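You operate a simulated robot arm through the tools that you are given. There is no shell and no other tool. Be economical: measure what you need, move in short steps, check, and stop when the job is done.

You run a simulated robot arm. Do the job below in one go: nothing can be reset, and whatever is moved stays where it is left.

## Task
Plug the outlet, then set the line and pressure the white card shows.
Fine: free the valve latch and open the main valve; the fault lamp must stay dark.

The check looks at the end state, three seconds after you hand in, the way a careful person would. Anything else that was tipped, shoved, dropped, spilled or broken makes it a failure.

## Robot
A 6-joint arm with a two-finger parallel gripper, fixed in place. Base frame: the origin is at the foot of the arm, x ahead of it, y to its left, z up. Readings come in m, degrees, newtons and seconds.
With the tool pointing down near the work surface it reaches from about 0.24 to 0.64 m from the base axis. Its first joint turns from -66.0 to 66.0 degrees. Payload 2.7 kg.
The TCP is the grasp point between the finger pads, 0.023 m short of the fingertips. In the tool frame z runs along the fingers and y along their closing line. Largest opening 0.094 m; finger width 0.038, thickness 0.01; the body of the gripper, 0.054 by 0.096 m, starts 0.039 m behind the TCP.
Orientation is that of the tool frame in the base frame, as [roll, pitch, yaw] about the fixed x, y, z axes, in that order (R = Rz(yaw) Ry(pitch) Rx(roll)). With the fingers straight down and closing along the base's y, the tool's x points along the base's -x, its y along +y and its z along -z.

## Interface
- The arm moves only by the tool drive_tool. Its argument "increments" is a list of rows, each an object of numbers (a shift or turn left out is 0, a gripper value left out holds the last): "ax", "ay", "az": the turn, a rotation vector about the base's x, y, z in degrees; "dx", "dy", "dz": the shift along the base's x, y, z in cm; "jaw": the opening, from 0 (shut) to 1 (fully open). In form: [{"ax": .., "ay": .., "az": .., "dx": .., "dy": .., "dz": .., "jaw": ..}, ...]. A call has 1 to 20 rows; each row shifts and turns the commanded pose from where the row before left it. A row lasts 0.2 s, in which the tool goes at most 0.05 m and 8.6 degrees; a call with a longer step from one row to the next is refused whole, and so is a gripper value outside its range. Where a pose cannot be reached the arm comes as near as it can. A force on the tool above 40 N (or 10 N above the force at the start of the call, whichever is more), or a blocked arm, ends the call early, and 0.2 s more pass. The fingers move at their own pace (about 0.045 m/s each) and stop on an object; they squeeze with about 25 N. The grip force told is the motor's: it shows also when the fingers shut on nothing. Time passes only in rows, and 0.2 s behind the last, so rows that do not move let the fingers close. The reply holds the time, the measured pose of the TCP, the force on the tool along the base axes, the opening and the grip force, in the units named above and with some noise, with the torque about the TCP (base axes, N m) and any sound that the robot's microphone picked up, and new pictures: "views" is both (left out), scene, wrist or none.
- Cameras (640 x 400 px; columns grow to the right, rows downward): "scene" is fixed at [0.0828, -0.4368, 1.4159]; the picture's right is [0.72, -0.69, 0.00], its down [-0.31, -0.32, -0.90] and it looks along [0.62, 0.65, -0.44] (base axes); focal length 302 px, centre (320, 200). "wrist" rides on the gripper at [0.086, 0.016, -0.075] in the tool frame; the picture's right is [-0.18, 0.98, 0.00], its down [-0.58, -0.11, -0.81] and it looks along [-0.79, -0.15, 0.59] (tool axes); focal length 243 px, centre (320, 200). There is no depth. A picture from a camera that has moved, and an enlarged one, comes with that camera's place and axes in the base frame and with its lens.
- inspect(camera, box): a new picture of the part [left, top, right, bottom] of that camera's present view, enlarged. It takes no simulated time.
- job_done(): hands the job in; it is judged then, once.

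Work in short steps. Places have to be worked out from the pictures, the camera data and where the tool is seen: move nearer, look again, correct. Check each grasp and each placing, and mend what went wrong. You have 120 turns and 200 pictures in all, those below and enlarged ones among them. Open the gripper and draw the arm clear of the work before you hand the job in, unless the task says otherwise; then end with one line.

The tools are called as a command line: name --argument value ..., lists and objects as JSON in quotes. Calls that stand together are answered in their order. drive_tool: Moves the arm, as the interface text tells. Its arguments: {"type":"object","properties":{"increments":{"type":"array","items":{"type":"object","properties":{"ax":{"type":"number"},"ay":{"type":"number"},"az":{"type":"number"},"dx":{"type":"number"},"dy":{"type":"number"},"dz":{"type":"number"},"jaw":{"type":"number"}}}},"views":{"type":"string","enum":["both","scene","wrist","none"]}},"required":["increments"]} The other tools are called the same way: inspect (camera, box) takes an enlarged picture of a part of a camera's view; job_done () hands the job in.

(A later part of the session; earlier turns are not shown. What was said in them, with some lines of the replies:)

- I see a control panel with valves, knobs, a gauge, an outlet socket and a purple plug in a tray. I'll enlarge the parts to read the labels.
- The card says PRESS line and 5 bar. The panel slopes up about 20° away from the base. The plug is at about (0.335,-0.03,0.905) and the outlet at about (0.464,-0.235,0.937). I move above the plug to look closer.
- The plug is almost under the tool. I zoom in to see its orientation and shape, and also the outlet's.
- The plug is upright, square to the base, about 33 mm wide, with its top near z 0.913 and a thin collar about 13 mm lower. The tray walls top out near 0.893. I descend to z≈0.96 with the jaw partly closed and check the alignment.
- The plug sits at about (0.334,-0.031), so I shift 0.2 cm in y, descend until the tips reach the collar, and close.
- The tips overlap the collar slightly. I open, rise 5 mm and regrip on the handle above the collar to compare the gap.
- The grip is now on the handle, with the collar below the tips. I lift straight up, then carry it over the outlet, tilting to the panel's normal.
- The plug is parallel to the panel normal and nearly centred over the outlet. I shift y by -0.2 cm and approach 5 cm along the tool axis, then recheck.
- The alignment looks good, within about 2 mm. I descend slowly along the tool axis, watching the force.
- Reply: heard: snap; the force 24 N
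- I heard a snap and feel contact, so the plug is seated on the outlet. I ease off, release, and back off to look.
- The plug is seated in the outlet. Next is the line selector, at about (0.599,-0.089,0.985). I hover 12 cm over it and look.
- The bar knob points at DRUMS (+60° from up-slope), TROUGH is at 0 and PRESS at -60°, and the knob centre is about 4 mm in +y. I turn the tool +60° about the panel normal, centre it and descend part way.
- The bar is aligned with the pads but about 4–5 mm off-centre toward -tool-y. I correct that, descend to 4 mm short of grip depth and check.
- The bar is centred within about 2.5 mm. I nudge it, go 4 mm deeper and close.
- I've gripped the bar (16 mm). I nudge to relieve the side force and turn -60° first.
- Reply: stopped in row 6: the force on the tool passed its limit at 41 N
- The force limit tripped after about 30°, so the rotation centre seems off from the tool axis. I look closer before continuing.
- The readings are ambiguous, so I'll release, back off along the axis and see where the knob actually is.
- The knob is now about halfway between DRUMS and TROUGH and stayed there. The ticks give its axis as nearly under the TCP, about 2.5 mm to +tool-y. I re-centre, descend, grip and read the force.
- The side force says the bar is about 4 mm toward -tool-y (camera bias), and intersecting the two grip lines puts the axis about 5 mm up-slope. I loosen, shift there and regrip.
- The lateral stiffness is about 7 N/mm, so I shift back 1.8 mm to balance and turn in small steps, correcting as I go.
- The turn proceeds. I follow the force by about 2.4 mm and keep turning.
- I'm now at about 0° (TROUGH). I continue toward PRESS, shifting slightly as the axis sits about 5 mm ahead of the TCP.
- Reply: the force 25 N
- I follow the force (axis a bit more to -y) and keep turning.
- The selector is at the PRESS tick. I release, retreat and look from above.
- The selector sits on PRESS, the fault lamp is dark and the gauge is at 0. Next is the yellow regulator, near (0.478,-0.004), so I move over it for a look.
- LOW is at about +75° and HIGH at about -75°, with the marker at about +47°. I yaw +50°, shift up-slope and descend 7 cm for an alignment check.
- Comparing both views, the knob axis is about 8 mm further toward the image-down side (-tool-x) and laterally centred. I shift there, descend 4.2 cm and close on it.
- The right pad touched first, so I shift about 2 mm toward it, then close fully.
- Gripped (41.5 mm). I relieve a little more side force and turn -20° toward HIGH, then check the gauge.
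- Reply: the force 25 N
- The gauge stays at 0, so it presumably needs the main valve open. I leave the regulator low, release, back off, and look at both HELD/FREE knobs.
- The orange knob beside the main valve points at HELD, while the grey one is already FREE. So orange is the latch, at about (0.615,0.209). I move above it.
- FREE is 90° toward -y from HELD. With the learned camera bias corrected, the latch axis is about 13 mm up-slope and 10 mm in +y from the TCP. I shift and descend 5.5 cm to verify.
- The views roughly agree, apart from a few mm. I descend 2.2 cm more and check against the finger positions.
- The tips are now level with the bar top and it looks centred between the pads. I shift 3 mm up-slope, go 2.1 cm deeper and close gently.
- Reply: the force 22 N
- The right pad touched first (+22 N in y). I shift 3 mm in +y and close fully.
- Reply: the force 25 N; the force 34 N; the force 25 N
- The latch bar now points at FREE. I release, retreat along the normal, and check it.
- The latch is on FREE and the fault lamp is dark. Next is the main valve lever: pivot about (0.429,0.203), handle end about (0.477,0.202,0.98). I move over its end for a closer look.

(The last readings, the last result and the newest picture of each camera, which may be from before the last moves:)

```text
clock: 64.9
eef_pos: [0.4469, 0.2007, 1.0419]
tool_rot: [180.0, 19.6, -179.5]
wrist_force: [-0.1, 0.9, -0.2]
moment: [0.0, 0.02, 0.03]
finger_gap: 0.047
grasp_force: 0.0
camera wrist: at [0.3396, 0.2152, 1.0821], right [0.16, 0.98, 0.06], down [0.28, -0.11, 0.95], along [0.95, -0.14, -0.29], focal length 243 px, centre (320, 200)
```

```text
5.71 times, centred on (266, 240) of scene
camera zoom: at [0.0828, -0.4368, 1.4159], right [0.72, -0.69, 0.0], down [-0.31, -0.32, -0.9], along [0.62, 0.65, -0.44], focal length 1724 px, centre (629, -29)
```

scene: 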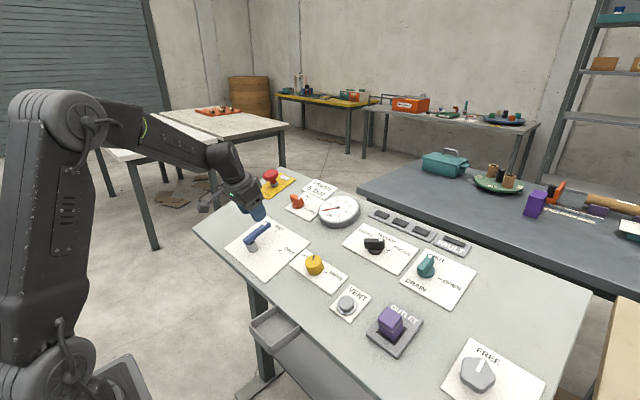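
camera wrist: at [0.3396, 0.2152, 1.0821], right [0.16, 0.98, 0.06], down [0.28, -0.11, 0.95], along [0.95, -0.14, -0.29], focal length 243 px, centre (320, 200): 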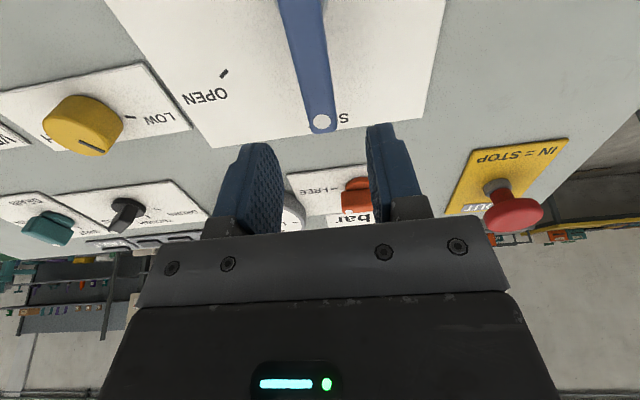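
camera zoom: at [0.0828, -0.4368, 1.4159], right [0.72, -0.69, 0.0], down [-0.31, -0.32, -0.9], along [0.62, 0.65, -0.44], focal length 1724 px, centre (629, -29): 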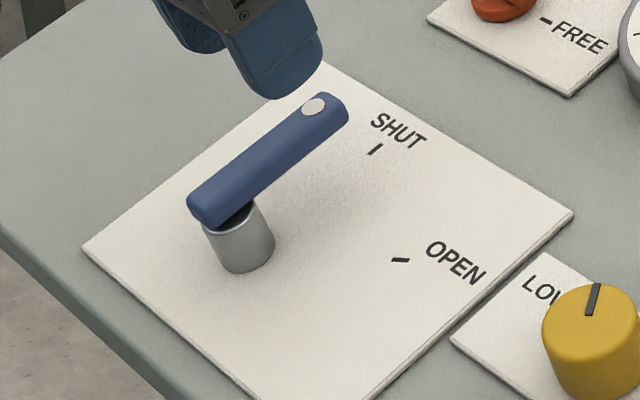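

The lever runs along the tool's x axis and is centred; OPEN is at -60° and the radius to the TCP is about 55 mm. I narrow the jaw to about 32 mm to cage the handle and descend 5 cm.

drive_tool --increments '[{"jaw": 0.36}, {}, {"dx": 0.57, "dz": -1.57}, {"dx": 0.57, "dz": -1.57}, {"dx": 0.57, "dz": -1.57}, {}]' --views "none"

inspect --camera "wrist" --box '[160, 20, 480, 220]'

inspect --camera "scene" --box '[210, 205, 322, 275]'

```text
clock: 66.3
eef_pos: [0.4633, 0.199, 0.9947]
tool_rot: [-180.0, 19.6, -179.6]
wrist_force: [-0.2, -0.3, 0.8]
moment: [-0.01, 0.01, 0.0]
finger_gap: 0.0338
grasp_force: 0.0
```

```text
2.00 times, centred on (320, 120) of wrist
camera zoom: at [0.357, 0.2139, 1.0361], right [0.16, 0.98, 0.06], down [0.28, -0.11, 0.95], along [0.95, -0.14, -0.29], focal length 485 px, centre (320, 360)
```

zoom: 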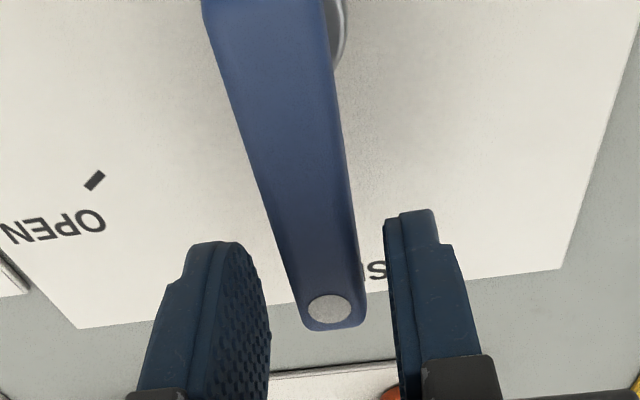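

```text
5.71 times, centred on (266, 240) of scene
camera zoom: at [0.0828, -0.4368, 1.4159], right [0.72, -0.69, 0.0], down [-0.31, -0.32, -0.9], along [0.62, 0.65, -0.44], focal length 1724 px, centre (629, -29)
```

zoom: 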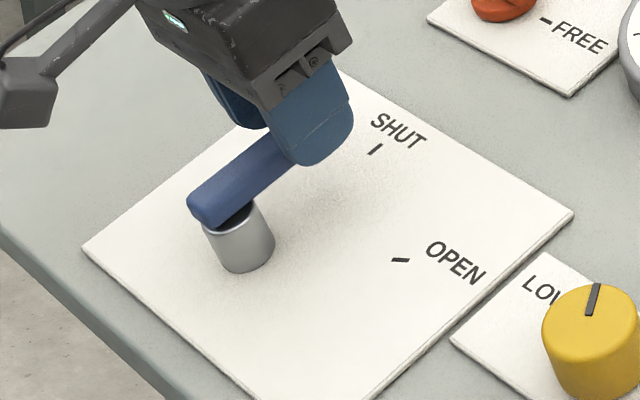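

The handle is caged between the fingers. I go 3 mm deeper, narrow to about 21 mm, and swing the first 30° of the arc.

drive_tool --increments '[{"dx": 0.1, "dy": 0.1, "dz": -0.28, "jaw": 0.22}, {}, {}, {"dx": -0.05, "dy": -0.78, "dz": -0.02, "ax": 2.565, "az": -7.05}, {"dx": -0.14, "dy": -0.77, "dz": -0.05, "ax": 2.565, "az": -7.05}, {"dx": -0.24, "dy": -0.75, "dz": -0.09, "ax": 2.565, "az": -7.05}, {"dx": -0.32, "dy": -0.7, "dz": -0.12, "ax": 2.565, "az": -7.05}, {}]'

inspect --camera "scene" --box '[210, 205, 322, 275]'

```text
clock: 68.1
eef_pos: [0.4568, 0.1742, 0.9894]
tool_rot: [169.6, 16.9, 148.9]
wrist_force: [2.4, 6.0, 0.6]
moment: [0.13, 0.07, -0.34]
finger_gap: 0.0215
grasp_force: 10.0
camera wrist: at [0.369, 0.2294, 1.0368], right [0.61, 0.76, 0.22], down [0.15, -0.39, 0.91], along [0.78, -0.52, -0.35], focal length 243 px, centre (320, 200)
```

scene: 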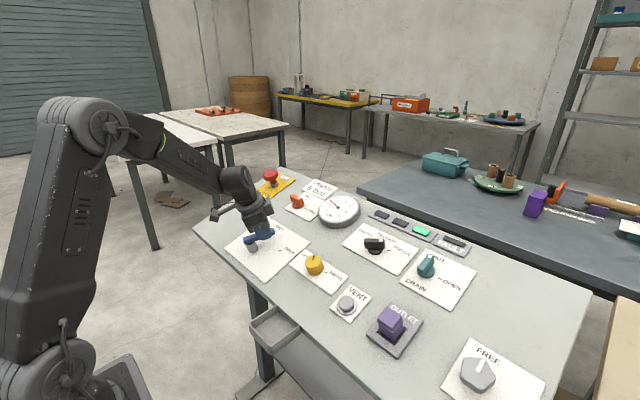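
wrist: 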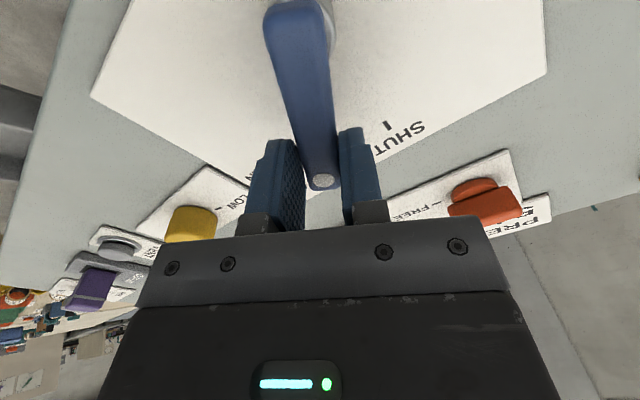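

```text
5.71 times, centred on (266, 240) of scene
camera zoom: at [0.0829, -0.4367, 1.4159], right [0.72, -0.69, 0.0], down [-0.31, -0.32, -0.9], along [0.62, 0.65, -0.44], focal length 1724 px, centre (629, -29)
```

zoom: 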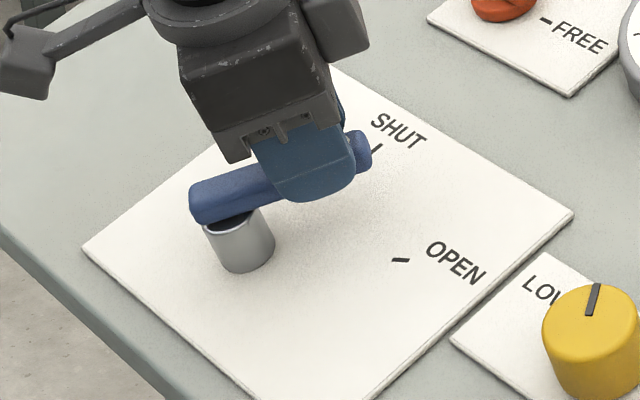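

The lever is following and the green PRESS line lamp came on, with the fault lamp dark. I finish the arc to -60°.

drive_tool --increments '[{"dx": -0.41, "dy": -0.65, "dz": -0.15, "ax": 2.565, "az": -7.05}, {"dx": -0.49, "dy": -0.59, "dz": -0.18, "ax": 2.565, "az": -7.05}, {"dx": -0.55, "dy": -0.52, "dz": -0.2, "ax": 2.565, "az": -7.05}, {"dx": -0.61, "dy": -0.44, "dz": -0.22, "ax": 2.565, "az": -7.05}, {}]'

inspect --camera "scene" --box '[210, 205, 322, 275]'

inspect --camera "scene" --box '[310, 180, 470, 260]'

```text
clock: 69.3
eef_pos: [0.4389, 0.1513, 0.9851]
tool_rot: [162.1, 9.6, 119.1]
wrist_force: [11.0, 14.6, 5.4]
moment: [0.23, -0.21, -0.22]
finger_gap: 0.0286
grasp_force: 8.8
camera wrist: at [0.3847, 0.2328, 1.0441], right [0.88, 0.34, 0.33], down [-0.09, -0.57, 0.82], along [0.46, -0.75, -0.47], focal length 243 px, centre (320, 200)
```

scene: 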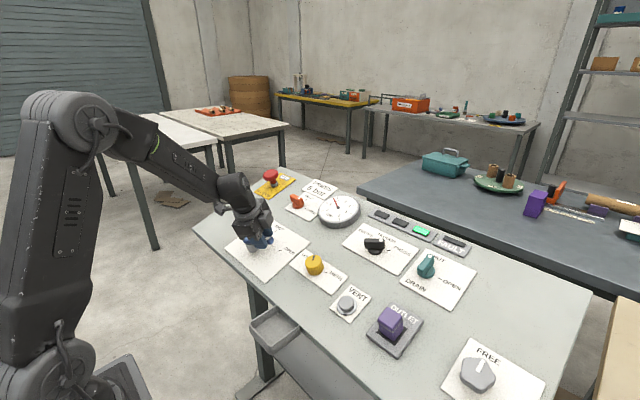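
wrist: 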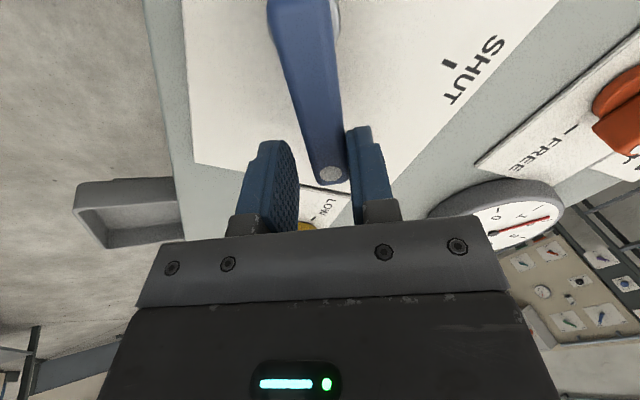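

```text
5.71 times, centred on (266, 240) of scene
camera zoom: at [0.0831, -0.4365, 1.416], right [0.72, -0.69, 0.0], down [-0.31, -0.32, -0.9], along [0.62, 0.65, -0.44], focal length 1724 px, centre (629, -29)
```

zoom: 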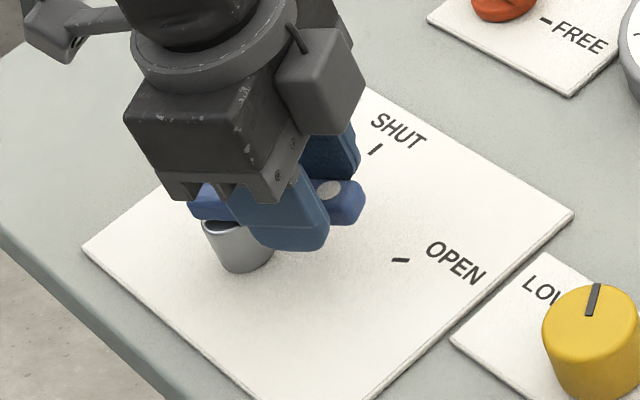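

```text
4.00 times, centred on (390, 220) of scene
camera zoom: at [0.0831, -0.4365, 1.416], right [0.72, -0.69, 0.0], down [-0.31, -0.32, -0.9], along [0.62, 0.65, -0.44], focal length 1207 px, centre (40, 120)
```

zoom: 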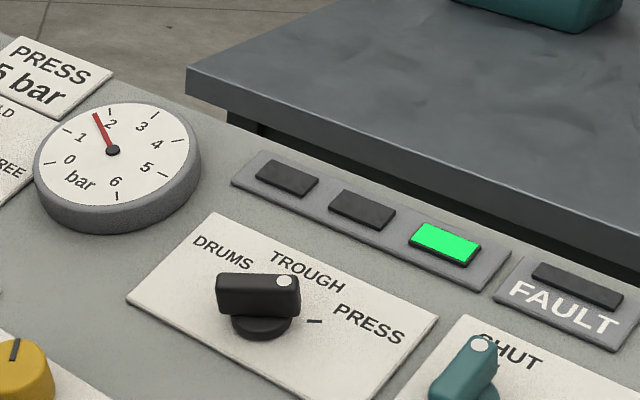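

The gauge reads about 1.7 bar with the fault lamp dark, but the lever lags at about -51°. I swing a bit more and close on the handle to align it.

drive_tool --increments '[{"dx": -0.35, "dy": -0.22, "dz": -0.13}, {"dx": -0.2, "dy": -0.1, "dz": -0.07}, {"jaw": 0.1}, {}, {}]' --views "none"

inspect --camera "scene" --box '[210, 205, 322, 275]'

```text
clock: 70.2
eef_pos: [0.4413, 0.1527, 0.9872]
tool_rot: [160.4, 9.5, 119.0]
wrist_force: [25.7, 13.0, 0.2]
moment: [0.38, -0.23, -0.42]
finger_gap: 0.0216
grasp_force: 14.1
stopped in row 4: the force on the tool passed its limit at 44 N (the readings are from after the stop); the commanded pose is now the measured one
```

```text
5.71 times, centred on (266, 240) of scene
camera zoom: at [0.0836, -0.4365, 1.416], right [0.72, -0.69, 0.0], down [-0.31, -0.32, -0.9], along [0.62, 0.65, -0.44], focal length 1724 px, centre (629, -29)
```

zoom: 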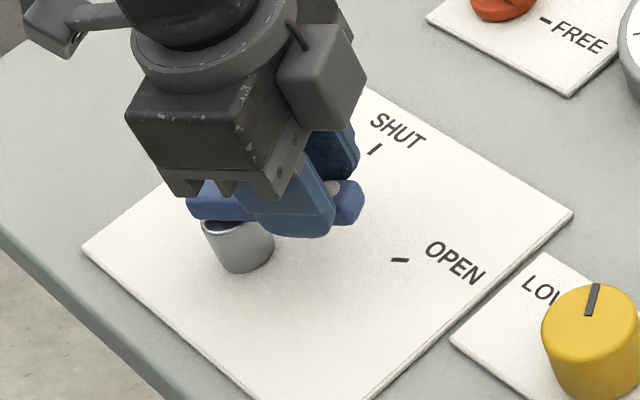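

The force rose without much motion, so the lever may be at its end stop. I open, lift off, and check.

drive_tool --increments '[{"jaw": 0.4}, {"jaw": 0.5}, {}, {"dx": -0.68, "dz": 1.88}, {"dx": -1.36, "dz": 3.76}, {"dx": -0.68, "dz": 1.88}, {}]'

inspect --camera "scene" --box '[210, 205, 322, 275]'

inspect --camera "wrist" --box '[160, 0, 480, 200]'

```text
clock: 71.8
eef_pos: [0.4111, 0.1494, 1.06]
tool_rot: [161.4, 9.5, 119.1]
wrist_force: [0.2, -0.7, -0.6]
moment: [-0.01, -0.02, 0.01]
finger_gap: 0.0472
grasp_force: 0.1
camera wrist: at [0.3561, 0.2299, 1.12], right [0.88, 0.34, 0.34], down [-0.1, -0.57, 0.82], along [0.47, -0.75, -0.47], focal length 243 px, centre (320, 200)
```

scene: 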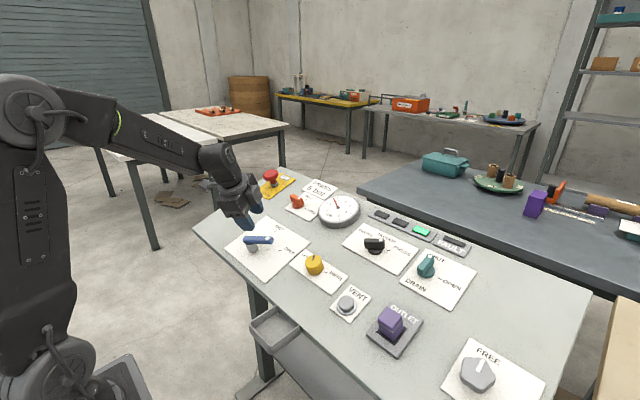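
wrist: 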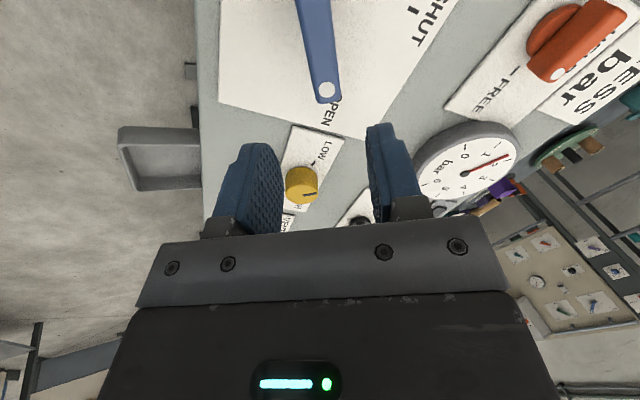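

```text
5.71 times, centred on (266, 240) of scene
camera zoom: at [0.0828, -0.4368, 1.4159], right [0.72, -0.69, 0.0], down [-0.31, -0.32, -0.9], along [0.62, 0.65, -0.44], focal length 1724 px, centre (629, -29)
```

zoom: 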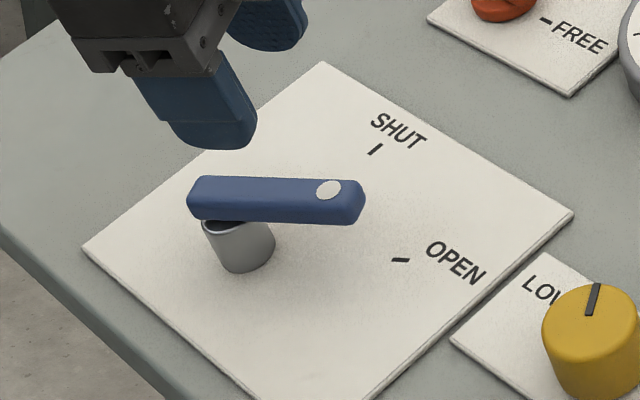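

```text
2.00 times, centred on (320, 100) of wrist
camera zoom: at [0.3561, 0.2299, 1.12], right [0.88, 0.34, 0.34], down [-0.1, -0.57, 0.82], along [0.47, -0.75, -0.47], focal length 485 px, centre (320, 400)
```

zoom: 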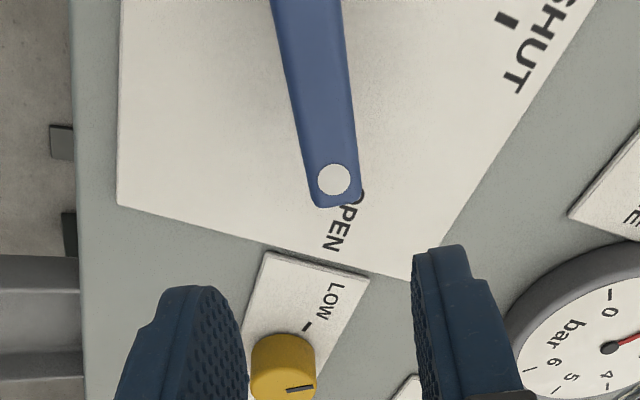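

The lever now points exactly at OPEN. Next I go back over the regulator at yaw +40° for the fine pressure setting.

drive_tool --increments '[{"dx": 0.297, "dy": -1.287, "ax": -2.85, "az": 7.83, "jaw": 0.85}, {"dx": 0.297, "dy": -1.287, "ax": -2.85, "az": 7.83}, {"dx": 0.297, "dy": -1.287, "ax": -2.85, "az": 7.83}, {"dx": 0.297, "dy": -1.287, "ax": -2.85, "az": 7.83}, {"dx": 0.297, "dy": -1.287, "ax": -2.85, "az": 7.83}, {"dx": 0.297, "dy": -1.287, "ax": -2.85, "az": 7.83}, {"dx": 0.297, "dy": -1.287, "ax": -2.85, "az": 7.83}, {"dx": 0.297, "dy": -1.287, "ax": -2.85, "az": 7.83}, {"dx": 0.297, "dy": -1.287, "ax": -2.85, "az": 7.83}, {"dx": 0.297, "dy": -1.287, "ax": -2.85, "az": 7.83}, {"dx": 0.297, "dy": -1.287, "ax": -2.85, "az": 7.83}, {"dx": 0.297, "dy": -1.287, "ax": -2.85, "az": 7.83}, {"dz": -2}, {}]'

inspect --camera "scene" --box '[270, 225, 366, 285]'

inspect --camera "wrist" --box '[200, 40, 440, 190]'

```text
clock: 74.8
eef_pos: [0.4456, -0.0057, 1.0403]
tool_rot: [-168.0, 14.5, -137.9]
wrist_force: [-0.4, 1.1, -0.2]
moment: [-0.04, 0.0, -0.01]
finger_gap: 0.08
grasp_force: 0.0
camera wrist: at [0.35, -0.0507, 1.0833], right [-0.47, 0.87, -0.15], down [0.22, 0.29, 0.93], along [0.85, 0.41, -0.33], focal length 243 px, centre (320, 200)
```

scene: 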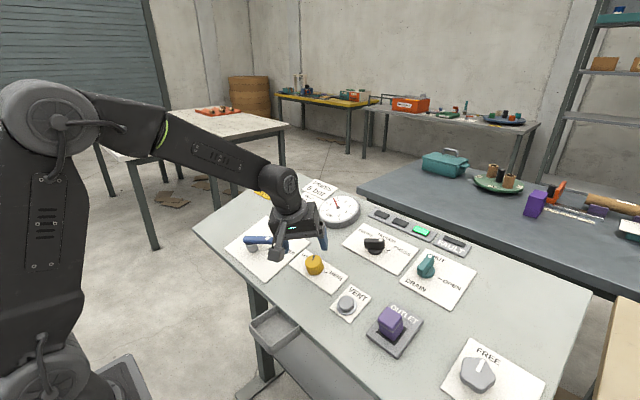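
wrist: 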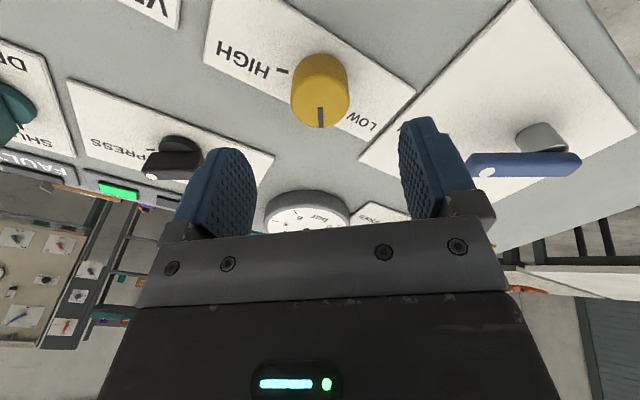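

```text
6.67 times, centred on (318, 255) of scene
camera zoom: at [0.0828, -0.4368, 1.4159], right [0.72, -0.69, 0.0], down [-0.31, -0.32, -0.9], along [0.62, 0.65, -0.44], focal length 2012 px, centre (333, -167)
```

zoom: 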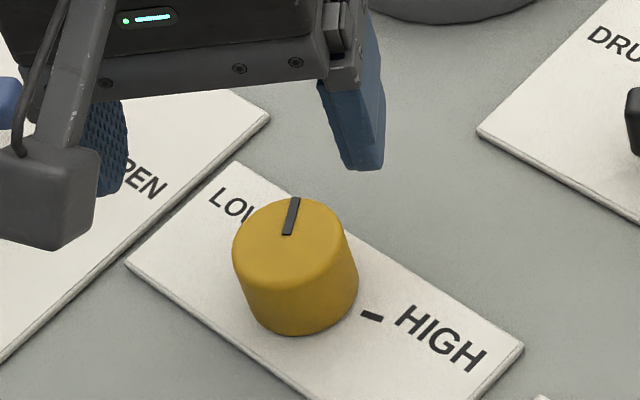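

```text
2.67 times, centred on (320, 115) of wrist
camera zoom: at [0.35, -0.0507, 1.0833], right [-0.47, 0.87, -0.15], down [0.22, 0.29, 0.93], along [0.85, 0.41, -0.33], focal length 647 px, centre (320, 427)
```

zoom: 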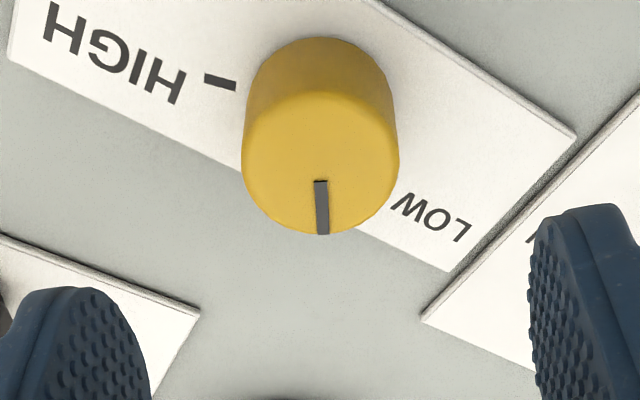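

The knob marker is at about +29° with 1.7 bar. I nudge 4 mm, descend 7 cm and grip.

drive_tool --increments '[{"dx": 0.28, "dy": 0.25, "dz": 0.1}, {"dx": 0.8, "dz": -2.19}, {"dx": 0.8, "dz": -2.19}, {"dx": 0.8, "dz": -2.19}, {}, {"jaw": 0.5}, {"jaw": 0.42}, {}, {}]' --views "none"

inspect --camera "wrist" --box '[200, 60, 440, 210]'

```text
clock: 76.8
eef_pos: [0.4747, -0.0031, 0.9733]
tool_rot: [-168.1, 14.6, -137.9]
wrist_force: [-4.9, 9.0, -2.4]
moment: [0.04, 0.18, 0.04]
finger_gap: 0.0442
grasp_force: 5.2
```

```text
2.67 times, centred on (320, 135) of wrist
camera zoom: at [0.3781, -0.0489, 1.0184], right [-0.47, 0.87, -0.15], down [0.23, 0.28, 0.93], along [0.85, 0.41, -0.33], focal length 647 px, centre (320, 373)
```

zoom: 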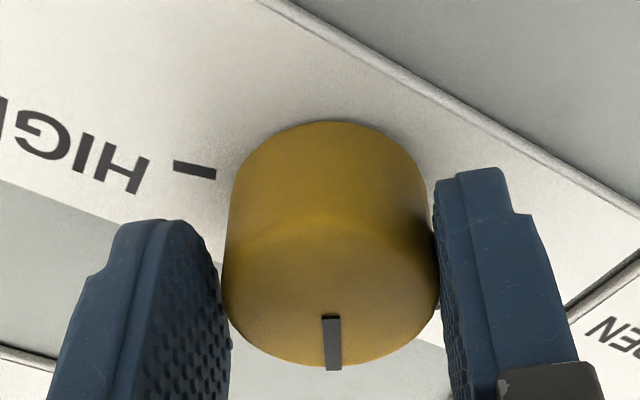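

drive_tool --increments '[{"dx": -0.12, "dy": 0.15, "dz": -0.04}, {"jaw": 0.2}, {}, {}]' --views "none"

```text
clock: 77.8
eef_pos: [0.4735, -0.0026, 0.9736]
tool_rot: [-167.9, 14.8, -138.0]
wrist_force: [4.5, -8.8, -6.0]
moment: [0.01, 0.04, 0.0]
finger_gap: 0.0413
grasp_force: 44.7
```

The forces are small, so I turn -20° toward HIGH and read the gauge.

drive_tool --increments '[{"dx": 0.05, "dy": -0.06}, {"ax": 1.71, "az": -4.7}, {"ax": 1.71, "az": -4.7}, {"ax": 1.71, "az": -4.7}, {"ax": 1.71, "az": -4.7}, {}, {}]' --views "none"

inspect --camera "scene" --box '[300, 180, 380, 230]'

```text
clock: 79.4
eef_pos: [0.4735, -0.0015, 0.9735]
tool_rot: [-173.9, 18.3, -158.5]
wrist_force: [10.3, 1.3, -5.8]
moment: [-0.53, 0.05, -0.18]
finger_gap: 0.0412
grasp_force: 45.3
```

```text
8.00 times, centred on (340, 205) of scene
camera zoom: at [0.0832, -0.4367, 1.4159], right [0.72, -0.69, 0.0], down [-0.31, -0.32, -0.9], along [0.62, 0.65, -0.44], focal length 2414 px, centre (160, 160)
```

zoom: 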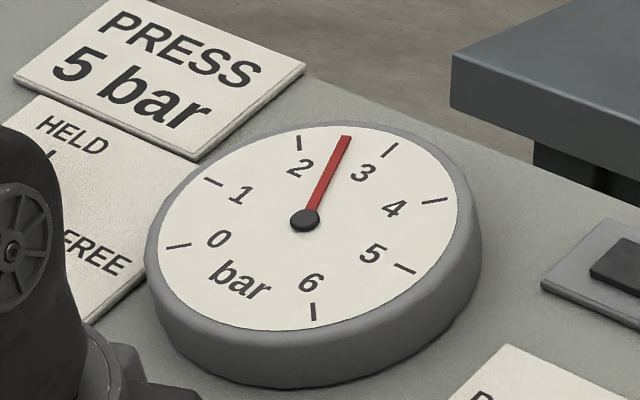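

It reads about 2.5 bar, so the slope is about 0.04 bar/°. I turn -40° more in two stages.

drive_tool --increments '[{"dx": 0.07}, {"ax": 1.71, "az": -4.7}, {"ax": 1.71, "az": -4.7}, {"ax": 1.71, "az": -4.7}, {"ax": 1.71, "az": -4.7}, {}]' --views "none"

```text
clock: 80.8
eef_pos: [0.4716, -0.0003, 0.9733]
tool_rot: [178.8, 19.3, -179.6]
wrist_force: [-6.2, 24.3, 0.5]
moment: [-0.2, 0.9, 0.01]
finger_gap: 0.041
grasp_force: 45.0
```

drive_tool --increments '[{"dx": -0.05, "dy": 0.3}, {}, {"ax": 1.71, "az": -4.7}, {"ax": 1.71, "az": -4.7}, {"ax": 1.71, "az": -4.7}, {"ax": 1.71, "az": -4.7}, {}]' --views "none"

inspect --camera "scene" --box '[300, 180, 380, 230]'

```text
clock: 82.4
eef_pos: [0.4723, 0.0012, 0.9728]
tool_rot: [171.8, 18.2, 159.1]
wrist_force: [3.5, -4.0, -16.3]
moment: [-0.68, -0.42, -0.21]
finger_gap: 0.0411
grasp_force: 44.9
```

```text
8.00 times, centred on (340, 205) of scene
camera zoom: at [0.0832, -0.4369, 1.4158], right [0.72, -0.69, 0.0], down [-0.31, -0.32, -0.9], along [0.62, 0.65, -0.44], focal length 2414 px, centre (160, 160)
```

zoom: 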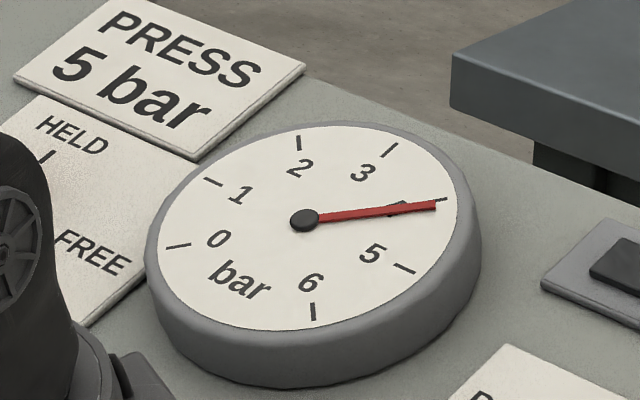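

About 4.05 bar. I turn -20° more and recheck.

drive_tool --increments '[{"dy": -0.05}, {"ax": 1.71, "az": -4.7}, {"ax": 1.71, "az": -4.7}, {"ax": 1.71, "az": -4.7}, {"ax": 1.71, "az": -4.7}, {}, {}]' --views "none"

inspect --camera "scene" --box '[316, 185, 372, 220]'

```text
clock: 84.0
eef_pos: [0.4729, 0.0022, 0.9731]
tool_rot: [165.6, 14.8, 138.7]
wrist_force: [-7.8, 12.5, 1.7]
moment: [0.18, 1.14, 0.11]
finger_gap: 0.0415
grasp_force: 44.9
```

```text
11.43 times, centred on (344, 202) of scene
camera zoom: at [0.0826, -0.4364, 1.416], right [0.72, -0.69, 0.0], down [-0.31, -0.32, -0.9], along [0.62, 0.65, -0.44], focal length 3449 px, centre (46, 171)
```

zoom: 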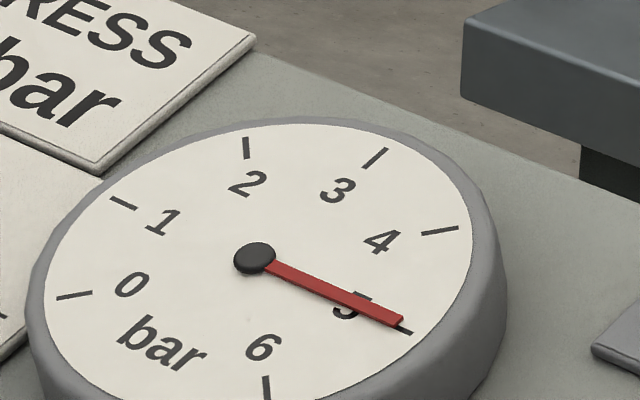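

It reads about 4.98 bar against the 5 tick. I release carefully and recheck the gauge.

drive_tool --increments '[{"jaw": 0.5}, {"jaw": 0.7}, {}, {"dx": -0.68, "dz": 1.88}, {"dx": -1.36, "dz": 3.76}, {"dx": -1.36, "dz": 3.76}, {"dx": -1, "dz": 2}, {}]'

inspect --camera "scene" --box '[316, 185, 372, 220]'

```text
clock: 85.8
eef_pos: [0.4291, 0.0021, 1.0889]
tool_rot: [165.8, 14.8, 138.8]
wrist_force: [0.5, 0.0, 0.5]
moment: [0.01, 0.01, -0.02]
finger_gap: 0.0657
grasp_force: 0.0
camera wrist: at [0.3495, 0.0664, 1.1399], right [0.72, 0.64, 0.28], down [0.08, -0.47, 0.88], along [0.69, -0.61, -0.39], focal length 243 px, centre (320, 200)
```

scene: 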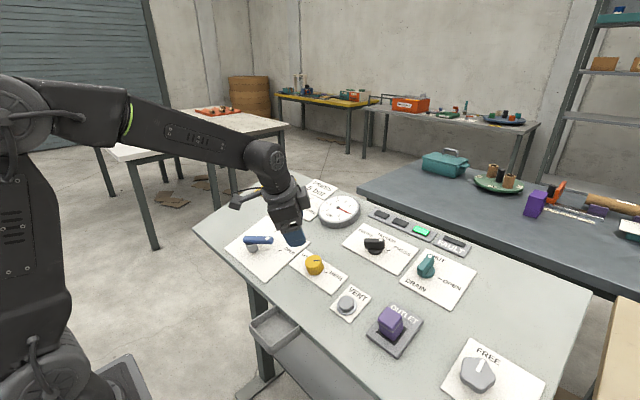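
wrist: 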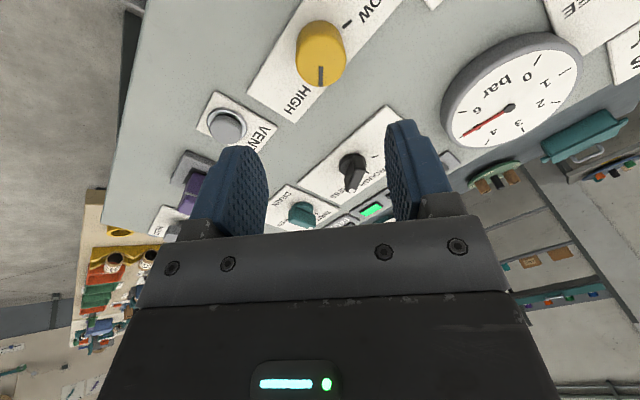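

```text
11.43 times, centred on (344, 202) of scene
camera zoom: at [0.0828, -0.4368, 1.4159], right [0.72, -0.69, 0.0], down [-0.31, -0.32, -0.9], along [0.62, 0.65, -0.44], focal length 3449 px, centre (46, 171)
```

zoom: 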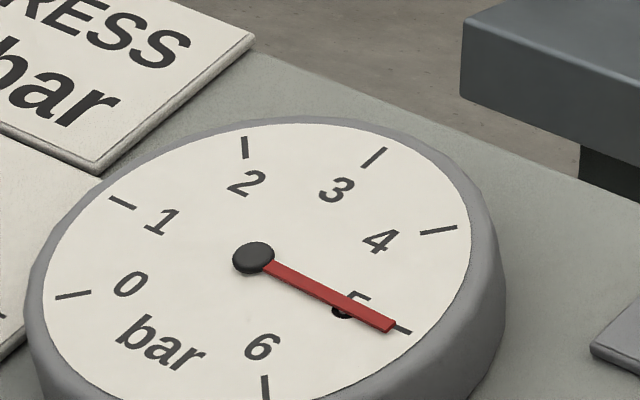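

It now reads about 5.05–5.08 bar. I wait a second to see whether it is settled, and inspect the whole panel.

drive_tool --increments '[{"dx": -2, "dz": 3}, {"dx": -2, "dz": 3}, {"dx": -2, "dz": 3}, {}, {}, {}]' --views "none"

inspect --camera "scene" --box '[316, 185, 372, 220]'

inspect --camera "scene" --box '[200, 160, 500, 350]'

inspect --camera "wrist" --box '[420, 10, 600, 160]'

```text
clock: 87.2
eef_pos: [0.3697, 0.0014, 1.178]
tool_rot: [165.7, 14.9, 138.7]
wrist_force: [-0.7, -0.3, -0.9]
moment: [-0.02, 0.04, 0.0]
finger_gap: 0.0658
grasp_force: 0.0
```

```text
11.43 times, centred on (344, 202) of scene
camera zoom: at [0.0828, -0.4368, 1.4159], right [0.72, -0.69, 0.0], down [-0.31, -0.32, -0.9], along [0.62, 0.65, -0.44], focal length 3449 px, centre (46, 171)
```

zoom: 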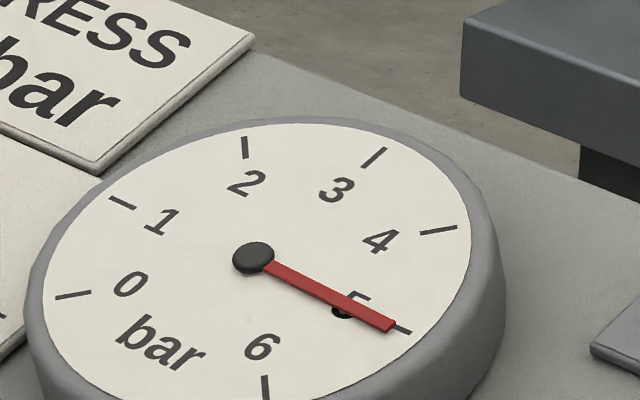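

```text
2.11 times, centred on (350, 255) of scene
camera zoom: at [0.0828, -0.4368, 1.4159], right [0.72, -0.69, 0.0], down [-0.31, -0.32, -0.9], along [0.62, 0.65, -0.44], focal length 635 px, centre (257, 84)
```

zoom: 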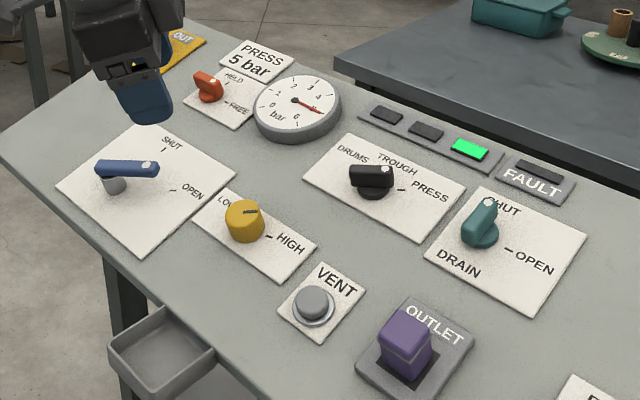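

```text
2.67 times, centred on (510, 85) of wrist
camera zoom: at [0.2902, 0.0656, 1.2292], right [0.72, 0.64, 0.28], down [0.08, -0.47, 0.88], along [0.69, -0.61, -0.39], focal length 647 px, centre (-187, 507)
```

zoom: 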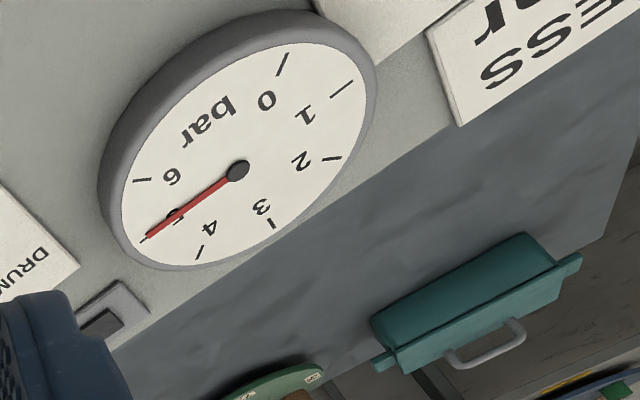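

The gauge is steady on the 5 tick and the line is on PRESS with its green lamp lit. The latch is FREE, the valve is OPEN, the outlet is plugged, the drain is shut and the fault lamp is dark. The arm is clear with the gripper open, so I hand in.

job_done

```text
The job is handed in.
```

I plugged the outlet, set the line to PRESS at about 5 bar (the needle settled a hair above the 5 mark), freed the valve latch and opened the main valve, with the fault lamp dark each time I checked.
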